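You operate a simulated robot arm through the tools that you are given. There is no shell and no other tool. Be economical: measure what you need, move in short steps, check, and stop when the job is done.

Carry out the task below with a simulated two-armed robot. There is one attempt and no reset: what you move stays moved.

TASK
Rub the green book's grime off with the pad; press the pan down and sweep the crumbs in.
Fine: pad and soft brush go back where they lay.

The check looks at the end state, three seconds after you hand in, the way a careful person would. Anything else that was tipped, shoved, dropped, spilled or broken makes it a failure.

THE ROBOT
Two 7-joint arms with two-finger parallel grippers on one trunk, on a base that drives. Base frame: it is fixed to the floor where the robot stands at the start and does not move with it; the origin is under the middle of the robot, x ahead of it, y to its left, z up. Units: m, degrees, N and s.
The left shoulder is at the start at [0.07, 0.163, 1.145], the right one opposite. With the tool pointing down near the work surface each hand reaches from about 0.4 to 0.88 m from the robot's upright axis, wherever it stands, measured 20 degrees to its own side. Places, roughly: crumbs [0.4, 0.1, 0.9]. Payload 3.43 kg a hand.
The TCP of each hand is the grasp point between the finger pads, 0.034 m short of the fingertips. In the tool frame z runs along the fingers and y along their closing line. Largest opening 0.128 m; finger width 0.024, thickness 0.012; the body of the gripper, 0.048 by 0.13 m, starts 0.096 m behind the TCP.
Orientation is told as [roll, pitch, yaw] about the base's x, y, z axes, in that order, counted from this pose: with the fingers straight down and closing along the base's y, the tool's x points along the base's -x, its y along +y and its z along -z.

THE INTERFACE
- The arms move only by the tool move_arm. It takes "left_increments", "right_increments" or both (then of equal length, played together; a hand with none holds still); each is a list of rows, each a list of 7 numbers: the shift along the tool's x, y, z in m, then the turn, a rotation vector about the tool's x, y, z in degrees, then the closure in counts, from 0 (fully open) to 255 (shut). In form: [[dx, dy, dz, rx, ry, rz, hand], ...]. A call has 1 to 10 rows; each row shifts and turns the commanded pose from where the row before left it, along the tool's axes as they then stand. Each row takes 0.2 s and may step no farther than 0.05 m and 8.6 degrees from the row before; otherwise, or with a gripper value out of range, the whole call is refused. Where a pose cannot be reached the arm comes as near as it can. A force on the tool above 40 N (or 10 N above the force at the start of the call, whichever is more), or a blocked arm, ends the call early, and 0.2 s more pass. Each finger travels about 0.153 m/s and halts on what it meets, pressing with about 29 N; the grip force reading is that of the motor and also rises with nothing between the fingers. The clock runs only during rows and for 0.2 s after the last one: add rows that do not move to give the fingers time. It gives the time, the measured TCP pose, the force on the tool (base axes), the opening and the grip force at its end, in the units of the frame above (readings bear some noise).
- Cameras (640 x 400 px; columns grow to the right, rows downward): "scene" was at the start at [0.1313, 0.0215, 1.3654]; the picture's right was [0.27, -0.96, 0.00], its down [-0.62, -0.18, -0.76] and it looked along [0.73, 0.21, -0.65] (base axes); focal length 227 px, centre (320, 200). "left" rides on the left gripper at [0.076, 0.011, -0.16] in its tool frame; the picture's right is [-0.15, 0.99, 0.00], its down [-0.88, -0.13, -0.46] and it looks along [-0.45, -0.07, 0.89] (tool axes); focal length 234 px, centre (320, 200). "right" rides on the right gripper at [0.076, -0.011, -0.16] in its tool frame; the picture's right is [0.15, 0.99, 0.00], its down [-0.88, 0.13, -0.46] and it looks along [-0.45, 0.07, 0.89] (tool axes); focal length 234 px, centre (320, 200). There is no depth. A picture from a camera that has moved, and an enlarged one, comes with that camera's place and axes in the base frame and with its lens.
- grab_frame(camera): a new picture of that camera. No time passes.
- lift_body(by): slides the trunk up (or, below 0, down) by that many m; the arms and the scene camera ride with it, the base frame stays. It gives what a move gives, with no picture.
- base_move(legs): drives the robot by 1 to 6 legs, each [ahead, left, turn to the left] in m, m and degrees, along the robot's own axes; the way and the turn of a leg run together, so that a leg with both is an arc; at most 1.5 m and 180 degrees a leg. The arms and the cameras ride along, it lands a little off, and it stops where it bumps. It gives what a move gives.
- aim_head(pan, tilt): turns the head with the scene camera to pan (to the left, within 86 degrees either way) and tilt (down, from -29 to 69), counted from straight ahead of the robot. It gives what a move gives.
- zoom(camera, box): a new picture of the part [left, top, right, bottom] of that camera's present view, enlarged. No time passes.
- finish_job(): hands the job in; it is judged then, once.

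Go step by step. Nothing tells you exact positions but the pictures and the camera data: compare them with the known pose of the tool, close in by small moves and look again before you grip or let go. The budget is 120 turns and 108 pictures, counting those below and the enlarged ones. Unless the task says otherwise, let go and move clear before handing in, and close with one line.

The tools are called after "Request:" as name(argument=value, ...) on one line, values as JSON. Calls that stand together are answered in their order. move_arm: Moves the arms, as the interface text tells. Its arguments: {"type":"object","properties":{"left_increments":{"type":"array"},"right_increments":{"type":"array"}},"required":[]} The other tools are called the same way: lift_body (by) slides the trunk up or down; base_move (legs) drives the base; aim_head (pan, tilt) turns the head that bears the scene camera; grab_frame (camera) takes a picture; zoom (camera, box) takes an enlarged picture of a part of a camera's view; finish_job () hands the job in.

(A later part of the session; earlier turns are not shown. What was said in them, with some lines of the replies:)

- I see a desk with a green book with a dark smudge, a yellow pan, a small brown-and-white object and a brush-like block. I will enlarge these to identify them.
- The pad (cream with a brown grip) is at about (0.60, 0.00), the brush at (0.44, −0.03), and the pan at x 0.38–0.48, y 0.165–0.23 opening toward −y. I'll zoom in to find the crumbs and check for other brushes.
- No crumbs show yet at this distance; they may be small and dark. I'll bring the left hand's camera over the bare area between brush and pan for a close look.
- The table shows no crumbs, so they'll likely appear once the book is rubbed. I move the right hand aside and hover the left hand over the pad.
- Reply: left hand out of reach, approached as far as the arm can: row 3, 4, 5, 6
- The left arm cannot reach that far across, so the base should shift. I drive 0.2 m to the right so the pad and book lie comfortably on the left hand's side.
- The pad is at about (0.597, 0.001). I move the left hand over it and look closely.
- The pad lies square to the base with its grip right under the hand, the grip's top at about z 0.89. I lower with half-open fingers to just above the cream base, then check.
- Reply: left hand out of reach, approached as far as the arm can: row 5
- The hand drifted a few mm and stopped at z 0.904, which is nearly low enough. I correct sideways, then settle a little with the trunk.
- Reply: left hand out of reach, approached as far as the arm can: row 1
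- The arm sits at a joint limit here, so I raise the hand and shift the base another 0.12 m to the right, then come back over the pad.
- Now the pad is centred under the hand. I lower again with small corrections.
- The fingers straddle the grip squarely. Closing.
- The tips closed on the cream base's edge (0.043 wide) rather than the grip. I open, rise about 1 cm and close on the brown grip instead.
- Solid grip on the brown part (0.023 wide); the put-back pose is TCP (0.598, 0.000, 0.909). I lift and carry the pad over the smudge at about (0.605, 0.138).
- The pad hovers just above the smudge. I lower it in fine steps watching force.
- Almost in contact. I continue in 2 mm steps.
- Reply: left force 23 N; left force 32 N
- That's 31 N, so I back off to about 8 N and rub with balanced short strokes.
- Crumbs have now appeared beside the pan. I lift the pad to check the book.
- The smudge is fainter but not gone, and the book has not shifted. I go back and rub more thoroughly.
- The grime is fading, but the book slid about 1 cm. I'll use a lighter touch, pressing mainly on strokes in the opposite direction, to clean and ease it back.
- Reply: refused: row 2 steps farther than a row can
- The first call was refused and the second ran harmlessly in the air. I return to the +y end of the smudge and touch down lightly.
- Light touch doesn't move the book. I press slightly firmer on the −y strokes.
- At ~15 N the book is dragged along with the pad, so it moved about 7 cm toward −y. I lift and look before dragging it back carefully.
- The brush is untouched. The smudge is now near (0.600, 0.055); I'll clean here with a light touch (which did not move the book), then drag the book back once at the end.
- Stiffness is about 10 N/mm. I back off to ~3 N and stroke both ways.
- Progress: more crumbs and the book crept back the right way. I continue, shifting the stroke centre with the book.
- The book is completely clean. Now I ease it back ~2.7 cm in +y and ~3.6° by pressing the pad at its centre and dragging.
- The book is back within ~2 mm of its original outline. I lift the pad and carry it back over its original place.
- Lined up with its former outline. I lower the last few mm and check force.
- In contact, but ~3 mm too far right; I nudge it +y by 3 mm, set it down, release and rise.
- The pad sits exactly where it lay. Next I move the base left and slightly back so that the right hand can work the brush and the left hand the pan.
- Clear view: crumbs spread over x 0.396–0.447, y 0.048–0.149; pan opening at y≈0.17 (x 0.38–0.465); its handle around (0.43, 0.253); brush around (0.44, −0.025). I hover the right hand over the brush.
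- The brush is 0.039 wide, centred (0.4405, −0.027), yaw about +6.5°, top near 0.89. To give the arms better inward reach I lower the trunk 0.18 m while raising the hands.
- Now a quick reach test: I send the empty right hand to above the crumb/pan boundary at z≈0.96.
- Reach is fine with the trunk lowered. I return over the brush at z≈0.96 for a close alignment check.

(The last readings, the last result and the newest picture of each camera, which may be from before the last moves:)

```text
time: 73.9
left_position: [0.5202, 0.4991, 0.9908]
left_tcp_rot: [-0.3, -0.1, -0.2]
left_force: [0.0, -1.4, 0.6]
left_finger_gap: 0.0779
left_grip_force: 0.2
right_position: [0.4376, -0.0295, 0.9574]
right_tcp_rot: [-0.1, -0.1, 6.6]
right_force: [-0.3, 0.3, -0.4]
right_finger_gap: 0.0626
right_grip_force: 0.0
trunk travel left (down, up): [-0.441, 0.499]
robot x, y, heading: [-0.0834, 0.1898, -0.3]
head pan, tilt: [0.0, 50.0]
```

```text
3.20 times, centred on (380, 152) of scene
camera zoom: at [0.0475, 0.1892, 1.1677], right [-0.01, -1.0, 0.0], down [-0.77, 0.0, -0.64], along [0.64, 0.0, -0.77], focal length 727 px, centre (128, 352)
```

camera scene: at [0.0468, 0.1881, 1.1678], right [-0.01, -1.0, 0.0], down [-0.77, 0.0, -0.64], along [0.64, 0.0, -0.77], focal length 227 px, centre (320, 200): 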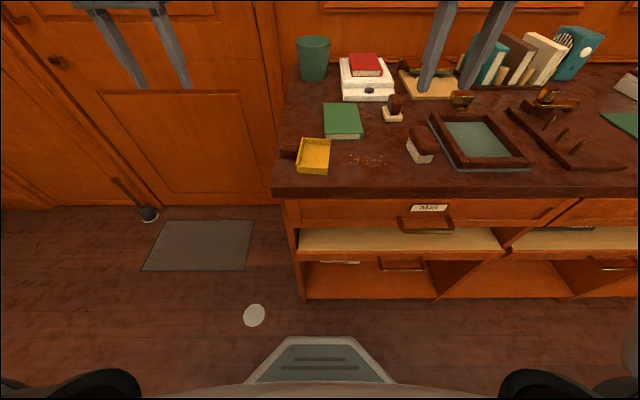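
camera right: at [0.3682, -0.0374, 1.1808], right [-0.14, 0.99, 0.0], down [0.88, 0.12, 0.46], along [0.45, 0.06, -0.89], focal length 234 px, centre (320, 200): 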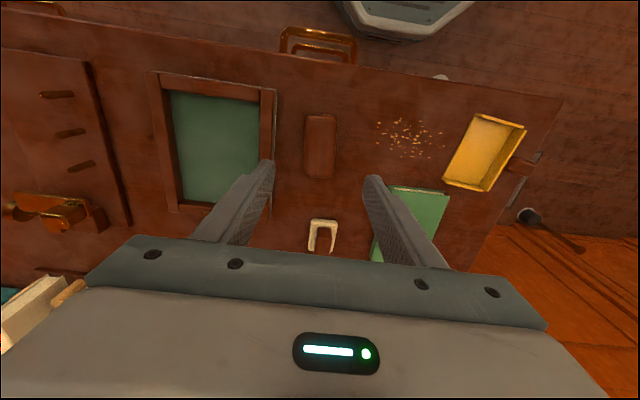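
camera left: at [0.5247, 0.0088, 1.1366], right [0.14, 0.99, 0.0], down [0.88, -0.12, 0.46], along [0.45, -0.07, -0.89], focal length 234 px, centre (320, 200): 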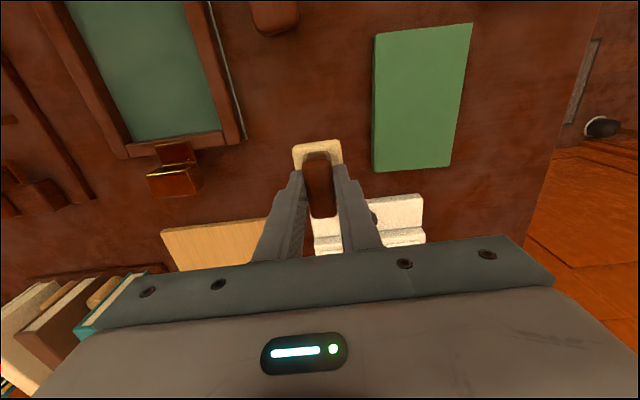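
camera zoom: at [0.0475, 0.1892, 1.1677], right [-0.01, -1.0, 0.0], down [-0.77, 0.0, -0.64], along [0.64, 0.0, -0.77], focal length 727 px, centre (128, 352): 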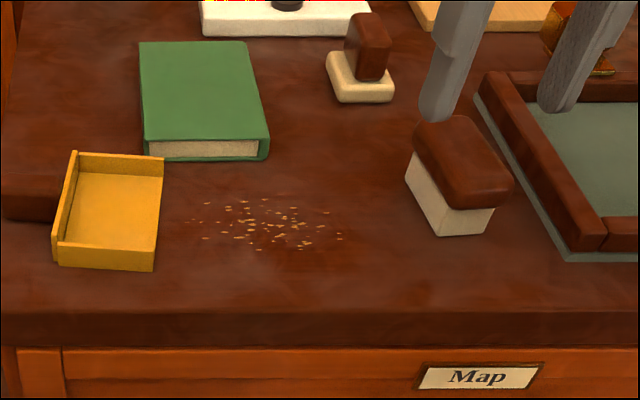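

The brush is about 0.045 tall with a 0.025 bristle block. I align and lower to grip the brown back.

Request:
move_arm(right_increments=[[-0.0043, 0.0025, 0, 0, 0, -0.4, 130], [0, 0, 0.025, 0, 0, 0, 130], [0, 0, 0.015, 0, 0, 0, 130], [0, 0, 0.01, 0, 0, 0, 130], [0, 0, 0, 0, 0, 0, 130]])

Request:
zoom(camera="right", box=[240, 120, 400, 220])

Request:
zoom(camera="scene", box=[380, 100, 476, 160])

```text
time: 75.1
left_position: [0.5193, 0.4987, 0.9919]
left_tcp_rot: [-0.2, -0.1, -0.3]
left_force: [-0.2, 0.3, -0.1]
left_finger_gap: 0.0779
left_grip_force: 0.2
right_position: [0.4421, -0.0241, 0.9081]
right_tcp_rot: [0.0, 0.0, 7.0]
right_force: [0.1, 0.5, 0.6]
right_finger_gap: 0.0626
right_grip_force: 0.1
trunk travel left (down, up): [-0.441, 0.499]
robot x, y, heading: [-0.0801, 0.1872, -0.3]
head pan, tilt: [0.0, 50.0]
```

```text
4.00 times, centred on (320, 170) of right
camera zoom: at [0.3684, -0.0447, 1.0683], right [-0.27, 0.96, 0.0], down [0.86, 0.24, 0.46], along [0.44, 0.12, -0.89], focal length 937 px, centre (320, 320)
```

zoom: 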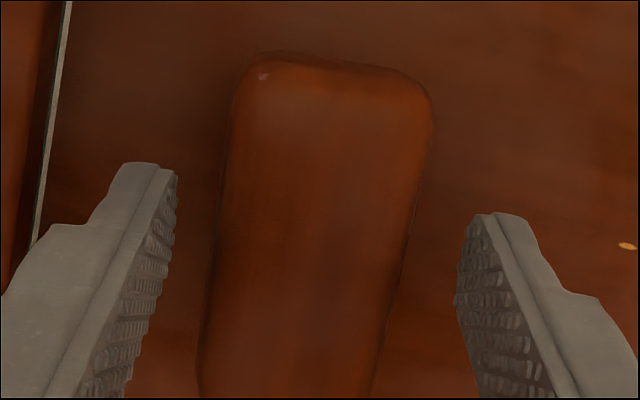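

```text
6.67 times, centred on (428, 130) of scene
camera zoom: at [0.0468, 0.1882, 1.1678], right [-0.01, -1.0, 0.0], down [-0.77, 0.0, -0.64], along [0.64, 0.0, -0.77], focal length 1515 px, centre (-400, 667)
```

zoom: 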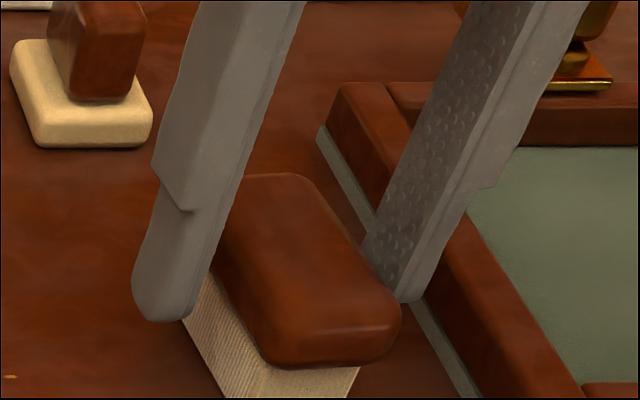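

Well centred. Closing the right hand on the brush back.

Request:
move_arm(right_increments=[[0, 0, 0, 0, 0, 0, 255], [0, 0, 0, 0, 0, 0, 255], [0, 0, 0, 0, 0, 0, 255]])

Request:
grab_frame(camera="scene")

```text
time: 75.9
left_position: [0.5207, 0.4983, 0.9927]
left_tcp_rot: [-0.2, -0.2, -0.3]
left_force: [0.4, 0.6, 1.0]
left_finger_gap: 0.0778
left_grip_force: 0.0
right_position: [0.4431, -0.0248, 0.9074]
right_tcp_rot: [-0.1, 0.0, 7.0]
right_force: [-0.4, 0.5, 0.7]
right_finger_gap: 0.039
right_grip_force: 28.4
trunk travel left (down, up): [-0.441, 0.499]
robot x, y, heading: [-0.0813, 0.1882, -0.3]
head pan, tilt: [0.0, 50.0]
```

```text
47 pictures are left
camera scene: at [0.047, 0.1882, 1.1678], right [-0.01, -1.0, 0.0], down [-0.77, 0.0, -0.64], along [0.64, 0.0, -0.77], focal length 227 px, centre (320, 200)
```

scene: 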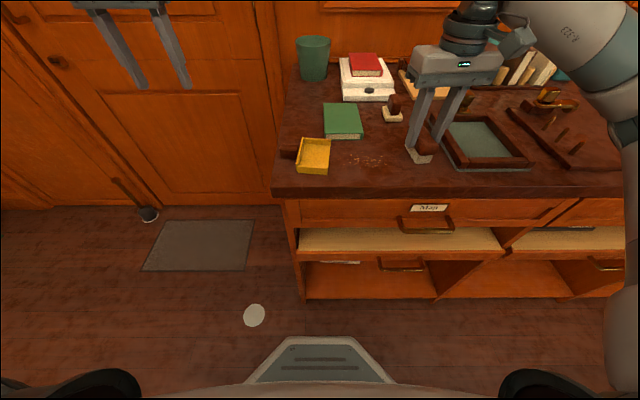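

Brush held. Now the left hand: close fingers, approach near the pan's handle and roll 35° so the hand leans outward, away from the brush.

Request:
move_arm(left_increments=[[0.0181, -0.0377, 0, 0, 0, 0, 255], [0.0181, -0.0377, 0, 0, 0, 0, 255], [0.0181, -0.0377, 0, 0, 0, 0, 255], [0.0181, -0.0377, 0, 0, 0, 0, 255], [0.0181, -0.0377, 0, 0, 0, 0, 255], [0, 0, 0, 7, 0, 0, 255], [0, 0, 0, 7, 0, 0, 255], [0, 0, 0, 7, 0, 0, 255], [0, 0, 0, 7, 0, 0, 255], [0, 0, 0, 7, 0, 0, 255]])

Request:
grab_frame(camera="scene")

```text
time: 78.1
left_position: [0.4407, 0.3344, 0.9944]
left_tcp_rot: [-35.3, 0.0, -0.3]
left_force: [-0.7, 0.7, 0.2]
left_finger_gap: 0.0001
left_grip_force: 28.9
left hand out of reach, approached as far as the arm can: row 5
right_position: [0.442, -0.023, 0.9084]
right_tcp_rot: [0.0, 0.0, 7.1]
right_force: [-0.2, 0.6, 1.3]
right_finger_gap: 0.0393
right_grip_force: 29.0
trunk travel left (down, up): [-0.441, 0.499]
robot x, y, heading: [-0.0765, 0.1913, -0.3]
head pan, tilt: [0.0, 50.0]
```

```text
46 pictures are left
camera scene: at [0.0471, 0.1889, 1.1677], right [-0.01, -1.0, 0.0], down [-0.77, 0.0, -0.64], along [0.64, 0.0, -0.77], focal length 227 px, centre (320, 200)
```

scene: 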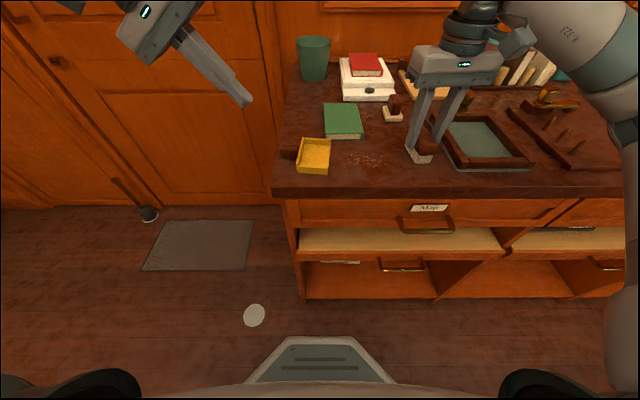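

Request:
move_arm(left_increments=[[0.0033, -0.0137, 0.0234, 0, 0, 0, 255], [0.0033, -0.0137, 0.0234, 0, 0, 0, 255], [0.0033, -0.0137, 0.0234, 0, 0, 0, 255], [0, 0, 0, 0, 0, 0, 255]])

Request:
zoom(camera="scene", box=[240, 60, 440, 185])

```text
time: 79.1
left_position: [0.4316, 0.2581, 0.9593]
left_tcp_rot: [-35.0, 0.0, -0.2]
left_force: [1.4, -0.5, 0.0]
left_finger_gap: 0.0001
left_grip_force: 29.1
right_position: [0.4414, -0.0227, 0.9075]
right_tcp_rot: [0.0, -0.1, 7.0]
right_force: [0.3, 0.8, 0.7]
right_finger_gap: 0.0391
right_grip_force: 29.0
trunk travel left (down, up): [-0.441, 0.499]
robot x, y, heading: [-0.0811, 0.1894, -0.4]
head pan, tilt: [0.0, 50.0]
```

```text
3.20 times, centred on (340, 122) of scene
camera zoom: at [0.047, 0.1886, 1.1677], right [-0.01, -1.0, 0.0], down [-0.77, 0.0, -0.64], along [0.64, 0.0, -0.77], focal length 727 px, centre (256, 448)
```

zoom: 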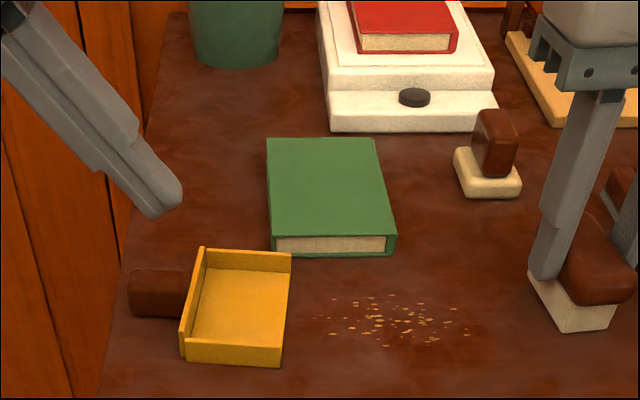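

The rolled hand reaches well. The handle lies flat on the desk (top ≈0.869, centre x≈0.436, y≈0.254); I lower onto it.

Request:
move_arm(left_increments=[[-0.005, 0.0144, 0.0205, 0, 0, 0, 255], [0, 0.0144, 0.0205, 0, 0, 0, 255], [0, 0, 0, 0, 0, 0, 255]])

Request:
zoom(camera="scene", box=[260, 110, 360, 172])

```text
time: 79.9
left_position: [0.4347, 0.2581, 0.9113]
left_tcp_rot: [-35.3, -0.1, -0.3]
left_force: [1.0, 0.1, 1.8]
left_finger_gap: 0.0001
left_grip_force: 28.9
right_position: [0.4426, -0.0243, 0.9084]
right_tcp_rot: [0.0, 0.1, 7.0]
right_force: [0.0, -0.3, -0.5]
right_finger_gap: 0.0391
right_grip_force: 28.4
trunk travel left (down, up): [-0.441, 0.499]
robot x, y, heading: [-0.0815, 0.1882, -0.1]
head pan, tilt: [0.0, 50.0]
```

```text
6.40 times, centred on (310, 141) of scene
camera zoom: at [0.0469, 0.1881, 1.1678], right [-0.01, -1.0, 0.0], down [-0.77, 0.0, -0.64], along [0.64, 0.0, -0.77], focal length 1455 px, centre (384, 578)
```

zoom: 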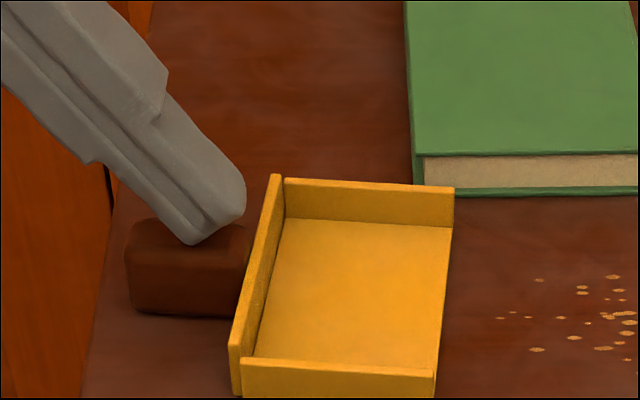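

Just above the handle. I lower in fine steps to contact.

Request:
move_arm(left_increments=[[0, 0.0023, 0.0033, 0, 0, 0, 255], [0, 0, 0, 0, 0, 0, 255]])

Request:
move_arm(left_increments=[[0, 0.0012, 0.0016, 0, 0, 0, 255], [0, 0, 0, 0, 0, 0, 255]])

Request:
move_arm(left_increments=[[0, 0.0009, 0.0012, 0, 0, 0, 255], [0, 0, 0, 0, 0, 0, 255]])

```text
time: 80.5
left_position: [0.4344, 0.2583, 0.91]
left_tcp_rot: [-35.5, -0.5, -0.2]
left_force: [4.0, 3.5, 29.6]
left_finger_gap: 0.0001
left_grip_force: 28.7
right_position: [0.4399, -0.0238, 0.9104]
right_tcp_rot: [0.1, -0.2, 7.1]
right_force: [0.5, 0.1, -0.8]
right_finger_gap: 0.0391
right_grip_force: 28.9
trunk travel left (down, up): [-0.441, 0.499]
robot x, y, heading: [-0.0766, 0.1909, -0.2]
head pan, tilt: [0.0, 50.0]
```

```text
time: 80.9
left_position: [0.4348, 0.2576, 0.9111]
left_tcp_rot: [-35.7, -0.8, -0.1]
left_force: [-5.2, 1.6, 18.4]
left_finger_gap: 0.0003
left_grip_force: 29.1
right_position: [0.4418, -0.0235, 0.9081]
right_tcp_rot: [0.1, -0.1, 7.0]
right_force: [0.4, -0.4, 0.6]
right_finger_gap: 0.0393
right_grip_force: 28.8
trunk travel left (down, up): [-0.441, 0.499]
robot x, y, heading: [-0.0796, 0.1894, -0.5]
head pan, tilt: [0.0, 50.0]
stopped in row 1 (left hand): the force on the tool passed its limit (the readings are from after the stop); the commanded pose is now the measured one
```

```text
time: 81.5
left_position: [0.4357, 0.2576, 0.9106]
left_tcp_rot: [-35.7, -0.9, -0.1]
left_force: [-0.8, 2.0, 33.2]
left_finger_gap: 0.0
left_grip_force: 28.9
right_position: [0.4401, -0.0238, 0.9094]
right_tcp_rot: [0.1, -0.1, 7.0]
right_force: [-0.1, -0.5, 0.9]
right_finger_gap: 0.0393
right_grip_force: 28.4
trunk travel left (down, up): [-0.441, 0.499]
robot x, y, heading: [-0.0785, 0.1918, 0.0]
head pan, tilt: [0.0, 50.0]
```

Firm contact at 33 N; I ease it to roughly 15 N and check the pan did not move.

Request:
move_arm(left_increments=[[0, -0.001, -0.0014, 0, 0, 0, 255], [0, 0, 0, 0, 0, 0, 255]])

Request:
zoom(camera="scene", box=[280, 110, 440, 210])

```text
time: 82.1
left_position: [0.4343, 0.2566, 0.9094]
left_tcp_rot: [-35.7, -0.6, 0.0]
left_force: [5.4, -2.0, 32.2]
left_finger_gap: 0.0
left_grip_force: 29.3
right_position: [0.4411, -0.0244, 0.9081]
right_tcp_rot: [0.0, -0.1, 7.0]
right_force: [0.3, -0.1, -0.8]
right_finger_gap: 0.0394
right_grip_force: 29.0
trunk travel left (down, up): [-0.441, 0.499]
robot x, y, heading: [-0.078, 0.1897, -0.2]
head pan, tilt: [0.0, 50.0]
```

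```text
4.00 times, centred on (360, 160) of scene
camera zoom: at [0.0454, 0.1877, 1.1681], right [-0.01, -1.0, 0.0], down [-0.77, 0.0, -0.64], along [0.64, 0.0, -0.77], focal length 909 px, centre (160, 360)
```

zoom: 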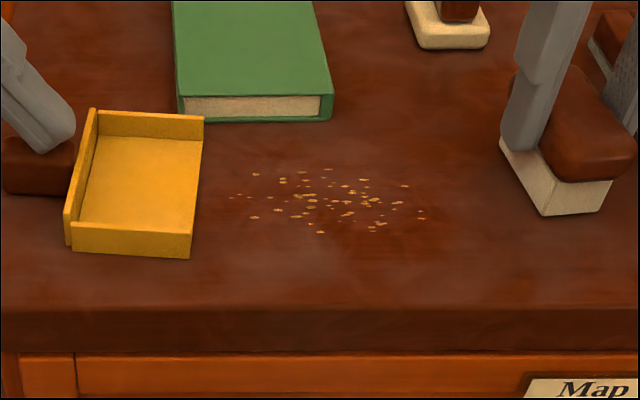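

Request:
move_arm(left_increments=[[0, -0.0008, -0.0011, 0, 0, 0, 255], [0, 0, 0, 0, 0, 0, 255], [0, 0, 0, 0, 0, 0, 255], [0, 0, 0, 0, 0, 0, 255], [0, 0, 0, 0, 0, 0, 255], [0, 0, 0, 0, 0, 0, 255]], right_increments=[[0, 0, -0.015, 0, 0, 0, 255], [0, 0, 0, 0, 0, 5, 255], [0, 0, 0, 0, 0, 5, 255], [0.021, 0.03, 0, 0, 0, 0, 255], [0, 0, 0.013, 0, 0, 0, 255], [0, 0, 0, 0, 0, 0, 255]])

Request:
zoom(camera="scene", box=[280, 110, 440, 210])

```text
time: 83.5
left_position: [0.4348, 0.2568, 0.9105]
left_tcp_rot: [-35.5, -0.6, -0.2]
left_force: [1.3, -0.4, 25.7]
left_finger_gap: 0.0
left_grip_force: 29.1
right_position: [0.422, 0.0067, 0.9101]
right_tcp_rot: [0.0, -0.1, -2.9]
right_force: [-0.1, 0.5, -1.1]
right_finger_gap: 0.0395
right_grip_force: 29.2
trunk travel left (down, up): [-0.441, 0.499]
robot x, y, heading: [-0.0819, 0.1967, -0.5]
head pan, tilt: [0.0, 50.0]
```

```text
4.00 times, centred on (360, 160) of scene
camera zoom: at [0.0452, 0.1879, 1.168], right [-0.01, -1.0, 0.0], down [-0.77, 0.0, -0.64], along [0.64, 0.0, -0.77], focal length 909 px, centre (160, 360)
```

zoom: 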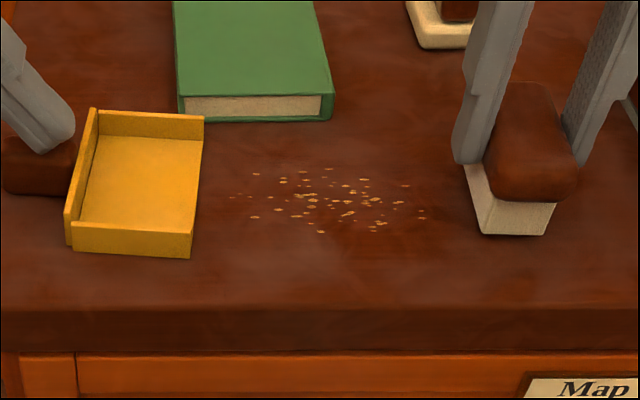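

The brush is lined up before the crumbs. I lower it into light contact.

Request:
move_arm(right_increments=[[0, 0, 0.002, 0, 0, 0, 255], [0, 0, 0, 0, 0, 0, 255]])

Request:
move_arm(right_increments=[[0, 0, 0.0008, 0, 0, 0, 255], [0, 0, 0, 0, 0, 0, 255]])

```text
time: 84.1
left_position: [0.4346, 0.2582, 0.9104]
left_tcp_rot: [-35.5, -0.6, -0.1]
left_force: [-0.2, -0.5, 23.2]
left_finger_gap: 0.0
left_grip_force: 28.4
right_position: [0.4238, 0.0062, 0.9097]
right_tcp_rot: [0.1, -0.1, -3.0]
right_force: [-0.1, 1.1, -0.5]
right_finger_gap: 0.0393
right_grip_force: 29.2
trunk travel left (down, up): [-0.441, 0.499]
robot x, y, heading: [-0.0768, 0.189, -0.3]
head pan, tilt: [0.0, 50.0]
```

```text
time: 84.7
left_position: [0.4338, 0.2581, 0.9103]
left_tcp_rot: [-35.5, -0.6, 0.0]
left_force: [-0.9, 0.6, 22.7]
left_finger_gap: 0.0
left_grip_force: 28.9
right_position: [0.423, 0.0057, 0.9092]
right_tcp_rot: [0.1, 0.0, -3.0]
right_force: [-0.8, -0.7, -1.3]
right_finger_gap: 0.0393
right_grip_force: 29.0
trunk travel left (down, up): [-0.441, 0.499]
robot x, y, heading: [-0.08, 0.1868, -0.4]
head pan, tilt: [0.0, 50.0]
```

Request:
move_arm(right_increments=[[0, 0, 0.001, 0, 0, 0, 255], [0, 0, 0, 0, 0, 0, 255]])

```text
time: 85.3
left_position: [0.4353, 0.2587, 0.9116]
left_tcp_rot: [-35.5, -0.7, -0.1]
left_force: [0.6, -0.6, 19.9]
left_finger_gap: 0.0002
left_grip_force: 29.2
right_position: [0.4234, 0.0057, 0.9074]
right_tcp_rot: [0.0, -0.2, -3.0]
right_force: [0.4, -3.4, 8.8]
right_finger_gap: 0.0391
right_grip_force: 29.1
trunk travel left (down, up): [-0.441, 0.499]
robot x, y, heading: [-0.0823, 0.1887, -0.3]
head pan, tilt: [0.0, 50.0]
```

Light contact (~8 N). Sweeping slowly toward the pan.

Request:
move_arm(right_increments=[[0.0007, 0.01, -0.0003, 0, 0, 0, 255], [0.0007, 0.01, 0, 0, 0, 0, 255], [0.0007, 0.01, 0, 0, 0, 0, 255], [0.0007, 0.01, 0, 0, 0, 0, 255], [0.0007, 0.01, 0, 0, 0, 0, 255], [0.0007, 0.01, 0, 0, 0, 0, 255], [0.0007, 0.01, 0, 0, 0, 0, 255], [0.0007, 0.01, 0, 0, 0, 0, 255], [0, 0, 0, 0, 0, 0, 255]])

Request:
zoom(camera="scene", box=[280, 110, 440, 210])

```text
time: 87.3
left_position: [0.4345, 0.2588, 0.9099]
left_tcp_rot: [-35.4, -0.5, -0.2]
left_force: [2.0, 0.3, 10.5]
left_finger_gap: 0.0
left_grip_force: 29.6
right_position: [0.4205, 0.0858, 0.9074]
right_tcp_rot: [0.1, -0.2, -3.1]
right_force: [-0.7, -10.6, 29.6]
right_finger_gap: 0.0392
right_grip_force: 29.1
trunk travel left (down, up): [-0.441, 0.499]
robot x, y, heading: [-0.0782, 0.1882, -0.2]
head pan, tilt: [0.0, 50.0]
```

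```text
4.00 times, centred on (360, 160) of scene
camera zoom: at [0.0443, 0.1874, 1.1682], right [-0.01, -1.0, 0.0], down [-0.76, 0.0, -0.64], along [0.64, 0.0, -0.76], focal length 909 px, centre (160, 360)
```

zoom: 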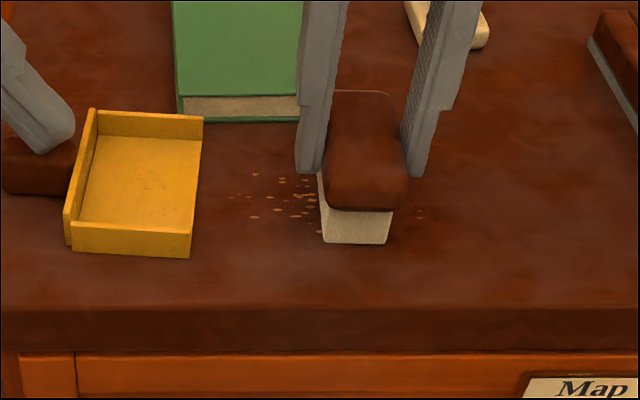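

Crumbs are being pushed along; a few slipped behind for a second pass. Pressure rose to 30 N, so I ease up and continue to the lip.

Request:
move_arm(left_increments=[[0, 0.0003, 0.0004, 0, 0, 0, 255], [0, 0, 0, 0, 0, 0, 255], [0, 0, 0, 0, 0, 0, 255], [0, 0, 0, 0, 0, 0, 255], [0, 0, 0, 0, 0, 0, 255], [0, 0, 0, 0, 0, 0, 255], [0, 0, 0, 0, 0, 0, 255]], right_increments=[[0, 0, -0.0018, 0, 0, 0, 255], [0.0005, 0.01, 0, 0, 0, 0, 255], [0.0005, 0.01, 0, 0, 0, 0, 255], [0.0005, 0.01, 0, 0, 0, 0, 255], [0.0005, 0.01, 0, 0, 0, 0, 255], [0.0005, 0.01, 0, 0, 0, 0, 255], [0, 0, 0, 0, 0, 0, 255]])

Request:
zoom(camera="scene", box=[280, 110, 440, 210])

```text
time: 88.9
left_position: [0.4353, 0.2591, 0.9104]
left_tcp_rot: [-35.5, -0.5, -0.1]
left_force: [-4.5, -2.4, 21.1]
left_finger_gap: 0.0001
left_grip_force: 28.6
right_position: [0.4215, 0.1373, 0.9079]
right_tcp_rot: [-0.1, 0.0, -3.0]
right_force: [0.2, 0.1, -1.0]
right_finger_gap: 0.0394
right_grip_force: 29.2
trunk travel left (down, up): [-0.441, 0.499]
robot x, y, heading: [-0.0773, 0.1881, -0.4]
head pan, tilt: [0.0, 50.0]
```

```text
4.00 times, centred on (360, 160) of scene
camera zoom: at [0.045, 0.1879, 1.168], right [-0.01, -1.0, 0.0], down [-0.76, 0.0, -0.64], along [0.64, 0.0, -0.76], focal length 909 px, centre (160, 360)
```

zoom: 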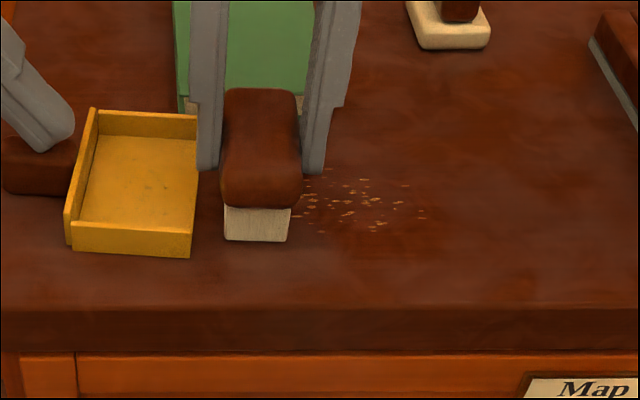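

Request:
zoom(camera="scene", box=[295, 132, 395, 194])

```text
6.40 times, centred on (345, 163) of scene
camera zoom: at [0.045, 0.1879, 1.168], right [-0.01, -1.0, 0.0], down [-0.76, 0.0, -0.64], along [0.64, 0.0, -0.76], focal length 1455 px, centre (160, 437)
```

zoom: 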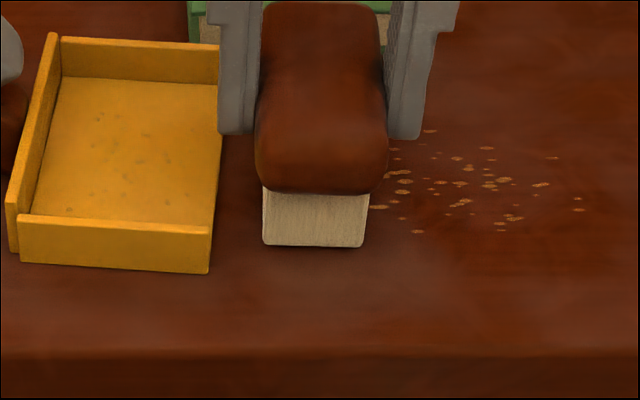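

The crumbs on the desk have faded and specks show in the pan: sweeping in contact works. I go back and repeat with steady light pressure.

Request:
move_arm(right_increments=[[0, 0, -0.012, 0, 0, 0, 255], [-0.002, -0.042, 0, 0, 0, 0, 255], [-0.002, -0.042, 0, 0, 0, 0, 255], [-0.002, -0.042, 0, 0, 0, 0, 255], [0, 0, 0.0128, 0, 0, 0, 255], [0, 0, 0, 0, 0, 0, 255]])

```text
time: 90.3
left_position: [0.4351, 0.2587, 0.9105]
left_tcp_rot: [-35.4, -0.5, -0.1]
left_force: [2.8, 0.0, 22.0]
left_finger_gap: 0.0002
left_grip_force: 29.5
right_position: [0.4211, 0.0128, 0.9072]
right_tcp_rot: [0.2, -0.2, -2.9]
right_force: [-0.4, 1.0, 9.5]
right_finger_gap: 0.039
right_grip_force: 29.0
trunk travel left (down, up): [-0.441, 0.499]
robot x, y, heading: [-0.0791, 0.1909, -0.5]
head pan, tilt: [0.0, 50.0]
```

Request:
move_arm(right_increments=[[0.0007, 0.012, 0, 0, 0, 0, 255], [0.0007, 0.012, 0, 0, 0, 0, 255], [0.0007, 0.012, 0, 0, 0, 0, 255], [0.0007, 0.012, -0.0001, 0, 0, 0, 255], [0.0007, 0.012, -0.0001, 0, 0, 0, 255], [0.0007, 0.012, -0.0001, 0, 0, 0, 255], [0.0007, 0.012, -0.0001, 0, 0, 0, 255], [0.0007, 0.012, 0, 0, 0, 0, 255], [0.0007, 0.012, 0, 0, 0, 0, 255], [0.0007, 0.012, 0, 0, 0, 0, 255]])

Request:
zoom(camera="scene", box=[280, 110, 440, 210])

```text
time: 92.5
left_position: [0.4343, 0.2576, 0.9114]
left_tcp_rot: [-35.5, -0.6, -0.2]
left_force: [-1.5, 0.0, 24.8]
left_finger_gap: 0.0001
left_grip_force: 28.9
right_position: [0.4181, 0.1317, 0.9089]
right_tcp_rot: [0.0, -0.1, -3.1]
right_force: [-0.1, 0.1, -1.6]
right_finger_gap: 0.0392
right_grip_force: 29.3
trunk travel left (down, up): [-0.441, 0.499]
robot x, y, heading: [-0.0789, 0.1896, -0.5]
head pan, tilt: [0.0, 50.0]
```

```text
4.00 times, centred on (360, 160) of scene
camera zoom: at [0.045, 0.188, 1.1679], right [-0.01, -1.0, 0.0], down [-0.76, 0.0, -0.64], along [0.64, 0.0, -0.77], focal length 909 px, centre (160, 360)
```

zoom: 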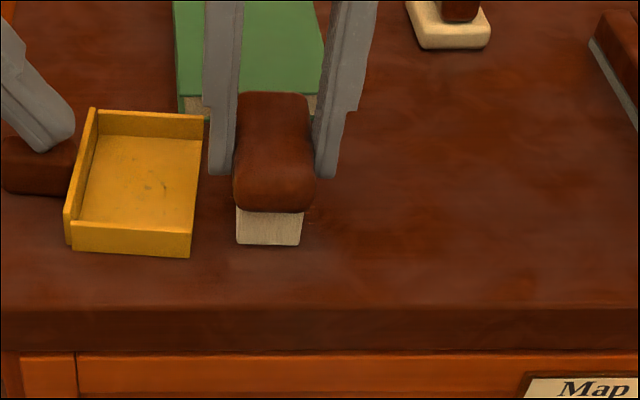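

Request:
move_arm(right_increments=[[0, 0, -0.015, 0, 0, 0, 255], [-0.002, -0.042, 0, 0, 0, 0, 255], [-0.002, -0.042, 0, 0, 0, 0, 255], [-0.002, -0.042, 0, 0, 0, 0, 255], [0, 0, 0, 0, 0, 0, 255]])

Request:
zoom(camera="scene", box=[295, 132, 395, 194])

```text
time: 93.7
left_position: [0.4356, 0.258, 0.9096]
left_tcp_rot: [-35.5, -0.6, -0.1]
left_force: [-0.3, 0.6, 25.3]
left_finger_gap: 0.0003
left_grip_force: 29.1
right_position: [0.4192, 0.0043, 0.9251]
right_tcp_rot: [0.1, -0.2, -3.0]
right_force: [0.5, 0.1, -0.6]
right_finger_gap: 0.039
right_grip_force: 29.5
trunk travel left (down, up): [-0.441, 0.499]
robot x, y, heading: [-0.0782, 0.1939, -0.3]
head pan, tilt: [0.0, 50.0]
```

```text
6.40 times, centred on (345, 163) of scene
camera zoom: at [0.045, 0.188, 1.1681], right [-0.01, -1.0, 0.0], down [-0.76, 0.0, -0.64], along [0.64, 0.0, -0.76], focal length 1455 px, centre (160, 437)
```

zoom: 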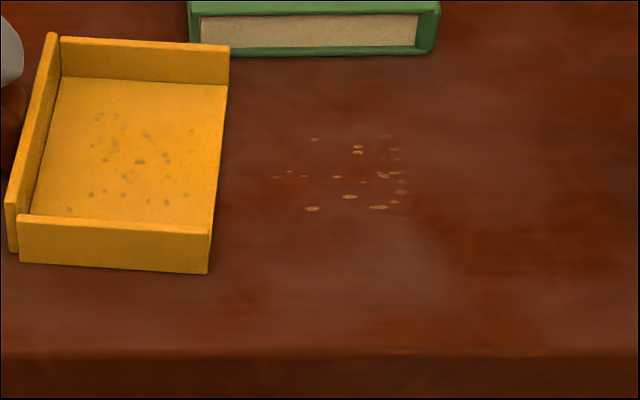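

Only the faint remainder at y 0.09–0.145 is left. I put the brush down just before it and sweep to the lip again.

Request:
move_arm(right_increments=[[0, 0.03, 0, 0, 0, 0, 255], [0, 0.025, 0, 0, 0, 0, 255], [0, 0, 0.0163, 0, 0, 0, 255], [0, 0, 0, 0, 0, 0, 255]])

```text
time: 94.7
left_position: [0.4362, 0.2578, 0.9112]
left_tcp_rot: [-35.6, -0.6, -0.2]
left_force: [-0.1, 0.3, 25.8]
left_finger_gap: 0.0
left_grip_force: 29.0
right_position: [0.4226, 0.0625, 0.9086]
right_tcp_rot: [0.1, -0.2, -2.9]
right_force: [-0.1, 0.0, -1.4]
right_finger_gap: 0.0391
right_grip_force: 29.1
trunk travel left (down, up): [-0.441, 0.499]
robot x, y, heading: [-0.0844, 0.1883, -0.3]
head pan, tilt: [0.0, 50.0]
```

Request:
move_arm(right_increments=[[0, 0, 0.001, 0, 0, 0, 255], [0, 0, 0, 0, 0, 0, 255]])

```text
time: 95.3
left_position: [0.436, 0.2592, 0.9099]
left_tcp_rot: [-35.5, -0.7, -0.1]
left_force: [1.2, -0.1, 24.3]
left_finger_gap: 0.0
left_grip_force: 28.9
right_position: [0.423, 0.0606, 0.9077]
right_tcp_rot: [0.0, -0.2, -3.1]
right_force: [1.7, -1.7, 6.6]
right_finger_gap: 0.0394
right_grip_force: 28.9
trunk travel left (down, up): [-0.441, 0.499]
robot x, y, heading: [-0.0812, 0.1944, -0.5]
head pan, tilt: [0.0, 50.0]
```

Request:
move_arm(right_increments=[[0.0006, 0.0105, 0.0002, 0, 0, 0, 255], [0.0006, 0.0105, 0, 0, 0, 0, 255], [0.0006, 0.0105, 0, 0, 0, 0, 255], [0.0006, 0.0105, 0, 0, 0, 0, 255], [0.0006, 0.0105, 0, 0, 0, 0, 255], [0.0006, 0.0105, 0, 0, 0, 0, 255], [0.0006, 0.0105, 0, 0, 0, 0, 255], [0.0006, 0.0105, 0, 0, 0, 0, 255]])

Request:
move_arm(right_increments=[[0, 0, -0.015, 0, 0, 0, 255], [-0.002, -0.042, 0, 0, 0, 0, 255], [-0.002, -0.042, 0, 0, 0, 0, 255], [-0.001, -0.042, 0, 0, 0, 0, 255], [0, 0, 0, 0, 0, 0, 255]])

Request:
zoom(camera="scene", box=[295, 132, 395, 194])

```text
time: 97.1
left_position: [0.4344, 0.257, 0.9109]
left_tcp_rot: [-35.4, -0.6, -0.1]
left_force: [1.8, 2.4, 17.3]
left_finger_gap: 0.0
left_grip_force: 29.0
right_position: [0.4176, 0.1449, 0.907]
right_tcp_rot: [0.1, -0.2, -3.0]
right_force: [2.1, -9.6, 27.3]
right_finger_gap: 0.0391
right_grip_force: 28.7
trunk travel left (down, up): [-0.441, 0.499]
robot x, y, heading: [-0.0775, 0.1925, -0.4]
head pan, tilt: [0.0, 50.0]
```

```text
time: 98.3
left_position: [0.4351, 0.2591, 0.9114]
left_tcp_rot: [-35.5, -0.7, 0.0]
left_force: [-2.8, 2.9, 23.8]
left_finger_gap: 0.0
left_grip_force: 28.8
right_position: [0.4177, 0.0184, 0.9239]
right_tcp_rot: [0.0, -0.2, -2.9]
right_force: [-0.4, 0.4, -0.8]
right_finger_gap: 0.0394
right_grip_force: 28.5
trunk travel left (down, up): [-0.441, 0.499]
robot x, y, heading: [-0.0804, 0.1918, -0.1]
head pan, tilt: [0.0, 50.0]
```

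```text
6.40 times, centred on (345, 163) of scene
camera zoom: at [0.0449, 0.1882, 1.1681], right [-0.01, -1.0, 0.0], down [-0.76, 0.0, -0.64], along [0.64, 0.0, -0.76], focal length 1455 px, centre (160, 437)
```

zoom: 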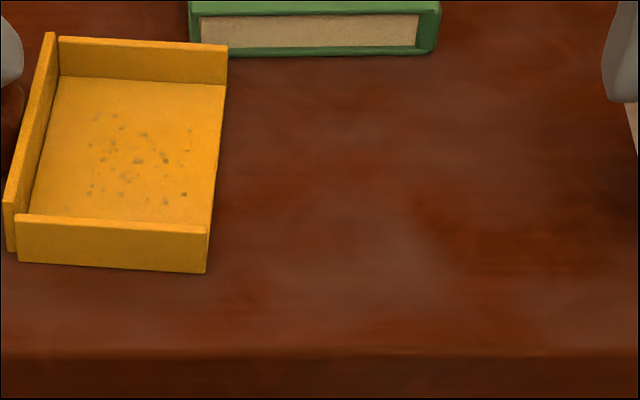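

The desk is clear and the crumbs are in the pan. Now I return the brush over its original spot, restoring its yaw.

Request:
move_arm(right_increments=[[0, 0, 0, 0, 0, -5, 255], [0, 0, 0, 0, 0, -5, 255], [-0.0095, -0.0229, 0, 0, 0, 0, 255], [-0.0096, -0.0228, 0, 0, 0, 0, 255], [0, 0, 0.008, 0, 0, 0, 255], [0, 0, 0, 0, 0, 0, 255]])

Request:
zoom(camera="scene", box=[280, 110, 440, 210])

```text
time: 99.7
left_position: [0.4354, 0.2581, 0.9104]
left_tcp_rot: [-35.6, -0.7, -0.1]
left_force: [0.1, 1.6, 25.0]
left_finger_gap: 0.0
left_grip_force: 29.0
right_position: [0.4439, -0.0257, 0.9134]
right_tcp_rot: [0.0, -0.1, 7.0]
right_force: [0.6, -1.7, -1.1]
right_finger_gap: 0.0392
right_grip_force: 29.0
trunk travel left (down, up): [-0.441, 0.499]
robot x, y, heading: [-0.079, 0.1907, -0.4]
head pan, tilt: [0.0, 50.0]
```

```text
4.00 times, centred on (360, 160) of scene
camera zoom: at [0.0452, 0.188, 1.168], right [-0.01, -1.0, 0.0], down [-0.77, 0.0, -0.64], along [0.64, 0.0, -0.77], focal length 909 px, centre (160, 360)
```

zoom: 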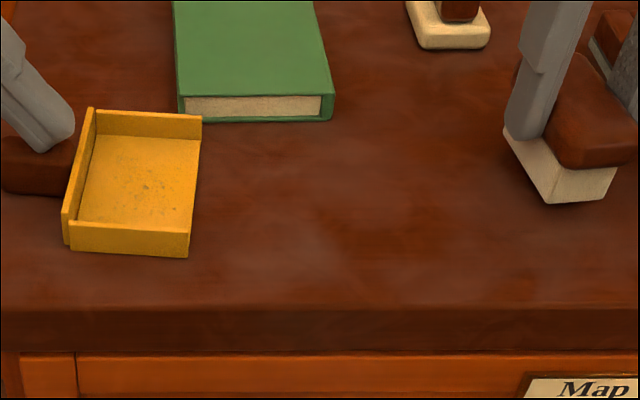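

Request:
move_arm(right_increments=[[0.0027, 0.0062, 0, 0, 0, 0, 255], [0, 0, 0.0035, 0, 0, 0, 255], [0, 0, 0, 0, 0, 0, 255]])

Request:
zoom(camera="scene", box=[280, 110, 440, 210])

```text
time: 100.5
left_position: [0.4356, 0.2585, 0.9112]
left_tcp_rot: [-35.5, -0.5, -0.1]
left_force: [0.2, 0.0, 26.1]
left_finger_gap: 0.0
left_grip_force: 28.7
right_position: [0.4407, -0.0186, 0.9096]
right_tcp_rot: [0.1, -0.1, 7.0]
right_force: [0.1, 0.5, -0.4]
right_finger_gap: 0.0392
right_grip_force: 28.6
trunk travel left (down, up): [-0.441, 0.499]
robot x, y, heading: [-0.0804, 0.1901, -0.4]
head pan, tilt: [0.0, 50.0]
```

```text
4.00 times, centred on (360, 160) of scene
camera zoom: at [0.0452, 0.1879, 1.168], right [-0.01, -1.0, 0.0], down [-0.77, 0.0, -0.64], along [0.64, 0.0, -0.77], focal length 909 px, centre (160, 360)
```

zoom: 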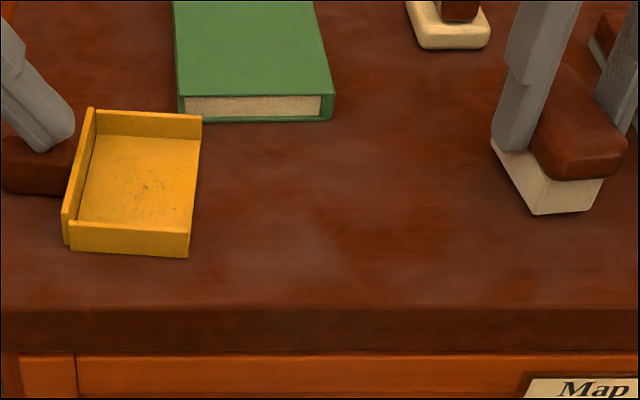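

Request:
move_arm(right_increments=[[0.0005, -0.0038, 0, 0, 0, 0, 255], [0, 0, 0.0015, 0, 0, 0, 255], [0, 0, 0, 0, 0, 0, 255]])

Request:
zoom(camera="scene", box=[280, 110, 440, 210])

```text
time: 101.3
left_position: [0.4345, 0.2587, 0.9103]
left_tcp_rot: [-35.5, -0.6, -0.2]
left_force: [-0.1, -0.1, 25.3]
left_finger_gap: 0.0
left_grip_force: 28.7
right_position: [0.4395, -0.0212, 0.9091]
right_tcp_rot: [0.1, -0.1, 7.0]
right_force: [-0.2, -0.3, -0.6]
right_finger_gap: 0.0392
right_grip_force: 29.7
trunk travel left (down, up): [-0.441, 0.499]
robot x, y, heading: [-0.0772, 0.195, -0.3]
head pan, tilt: [0.0, 50.0]
```

```text
4.00 times, centred on (360, 160) of scene
camera zoom: at [0.0451, 0.1879, 1.168], right [-0.01, -1.0, 0.0], down [-0.77, 0.0, -0.64], along [0.64, 0.0, -0.77], focal length 909 px, centre (160, 360)
```

zoom: 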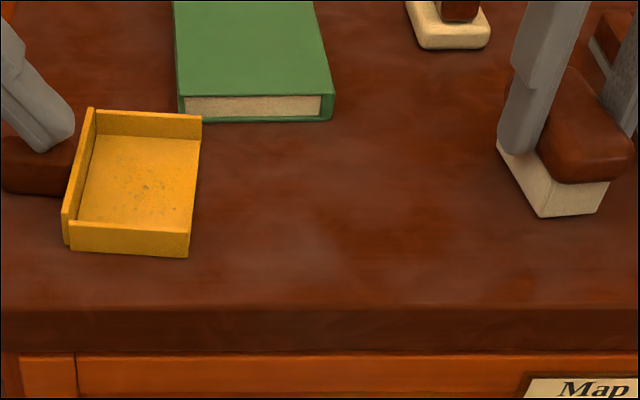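

Within a millimetre of its original outline. I set it down, release and rise.

Request:
move_arm(right_increments=[[-0.0008, 0, 0.001, 0, 0, 0, 255], [0, 0, 0, 0, 0, 0, 255]])

```text
time: 101.9
left_position: [0.435, 0.2583, 0.9107]
left_tcp_rot: [-35.5, -0.6, -0.1]
left_force: [0.5, 0.6, 26.8]
left_finger_gap: 0.0001
left_grip_force: 29.2
right_position: [0.4407, -0.0219, 0.9065]
right_tcp_rot: [0.0, -0.2, 6.9]
right_force: [0.3, 0.7, -0.6]
right_finger_gap: 0.039
right_grip_force: 28.7
trunk travel left (down, up): [-0.441, 0.499]
robot x, y, heading: [-0.0806, 0.1912, -0.4]
head pan, tilt: [0.0, 50.0]
```

Request:
move_arm(right_increments=[[0, 0, 0.0008, 0, 0, 0, 255], [0, 0, 0, 0, 0, 0, 255]])

```text
time: 102.5
left_position: [0.4356, 0.2582, 0.9104]
left_tcp_rot: [-35.4, -0.6, -0.1]
left_force: [1.1, -0.7, 25.0]
left_finger_gap: 0.0
left_grip_force: 28.9
right_position: [0.4409, -0.0234, 0.9076]
right_tcp_rot: [0.0, -0.1, 7.0]
right_force: [-0.3, 1.2, 2.2]
right_finger_gap: 0.0392
right_grip_force: 29.1
trunk travel left (down, up): [-0.441, 0.499]
robot x, y, heading: [-0.0771, 0.1922, -0.3]
head pan, tilt: [0.0, 50.0]
```

Contact. Opening to the same clearance as before, then raising both hands.

Request:
move_arm(left_increments=[[0, 0, 0, 0, 0, 0, 255], [0, 0, 0, 0, 0, 0, 255], [0, -0.0144, -0.0205, 0, 0, 0, 255], [0, -0.0144, -0.0205, 0, 0, 0, 255], [0, -0.0144, -0.0205, 0, 0, 0, 255], [0, 0, 0, 0, 0, 0, 255]], right_increments=[[0, 0, 0, 0, 0, 0, 130], [0, 0, 0, 0, 0, 0, 130], [0, 0, -0.03, 0, 0, 0, 130], [0, 0, -0.04, 0, 0, 0, 130], [0, 0, -0.04, 0, 0, 0, 130], [0, 0, 0, 0, 0, 0, 130]])

Request:
grab_frame(camera="scene")

Request:
zoom(camera="scene", box=[280, 90, 480, 215])

```text
time: 103.9
left_position: [0.4374, 0.2593, 0.9819]
left_tcp_rot: [-35.4, -0.4, -0.1]
left_force: [0.5, 0.2, 0.5]
left_finger_gap: 0.0
left_grip_force: 28.4
right_position: [0.4399, -0.0239, 1.0175]
right_tcp_rot: [-0.2, 0.0, 7.0]
right_force: [0.0, 0.3, 0.2]
right_finger_gap: 0.0627
right_grip_force: 0.0
trunk travel left (down, up): [-0.441, 0.499]
robot x, y, heading: [-0.0795, 0.1917, -0.4]
head pan, tilt: [0.0, 50.0]
```

```text
32 pictures are left
camera scene: at [0.0479, 0.1878, 1.1676], right [-0.01, -1.0, 0.0], down [-0.77, 0.0, -0.64], along [0.64, 0.0, -0.77], focal length 227 px, centre (320, 200)
```

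scene: 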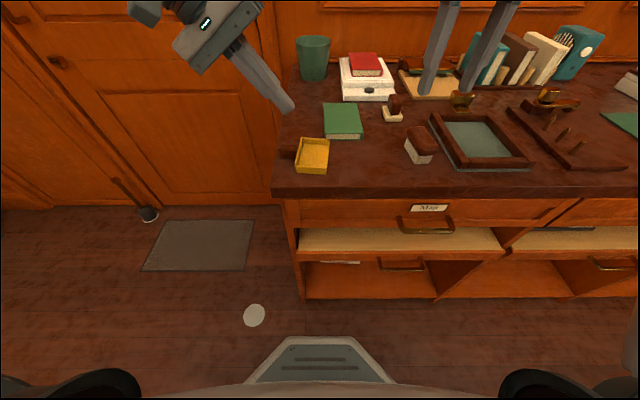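

```text
3.20 times, centred on (380, 152) of scene
camera zoom: at [0.0479, 0.1878, 1.1676], right [-0.01, -1.0, 0.0], down [-0.77, 0.0, -0.64], along [0.64, 0.0, -0.77], focal length 727 px, centre (128, 352)
```

zoom: 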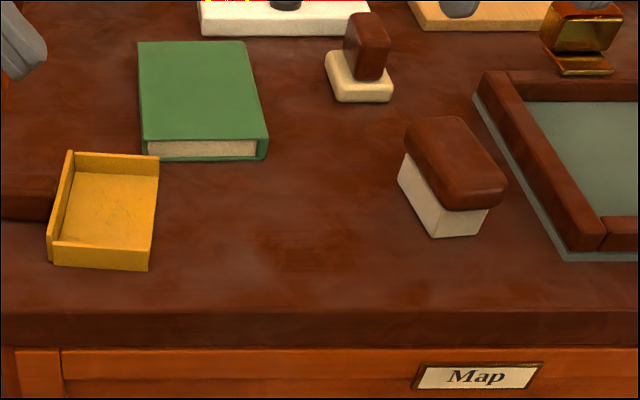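

The book is clean, the crumbs are in the pan, the desk is clear, and the pad and brush are within about 2 mm of where they lay, with both hands clear. Handing in.

Request:
finish_job()

```text
The job is handed in.
```

The green book's grime is rubbed off and the crumbs are swept into the pressed-down pan. The pad and soft brush are back within about 2 mm of where they lay; the book slid about 7 cm while I rubbed it, and I dragged it back to within about 2 mm.
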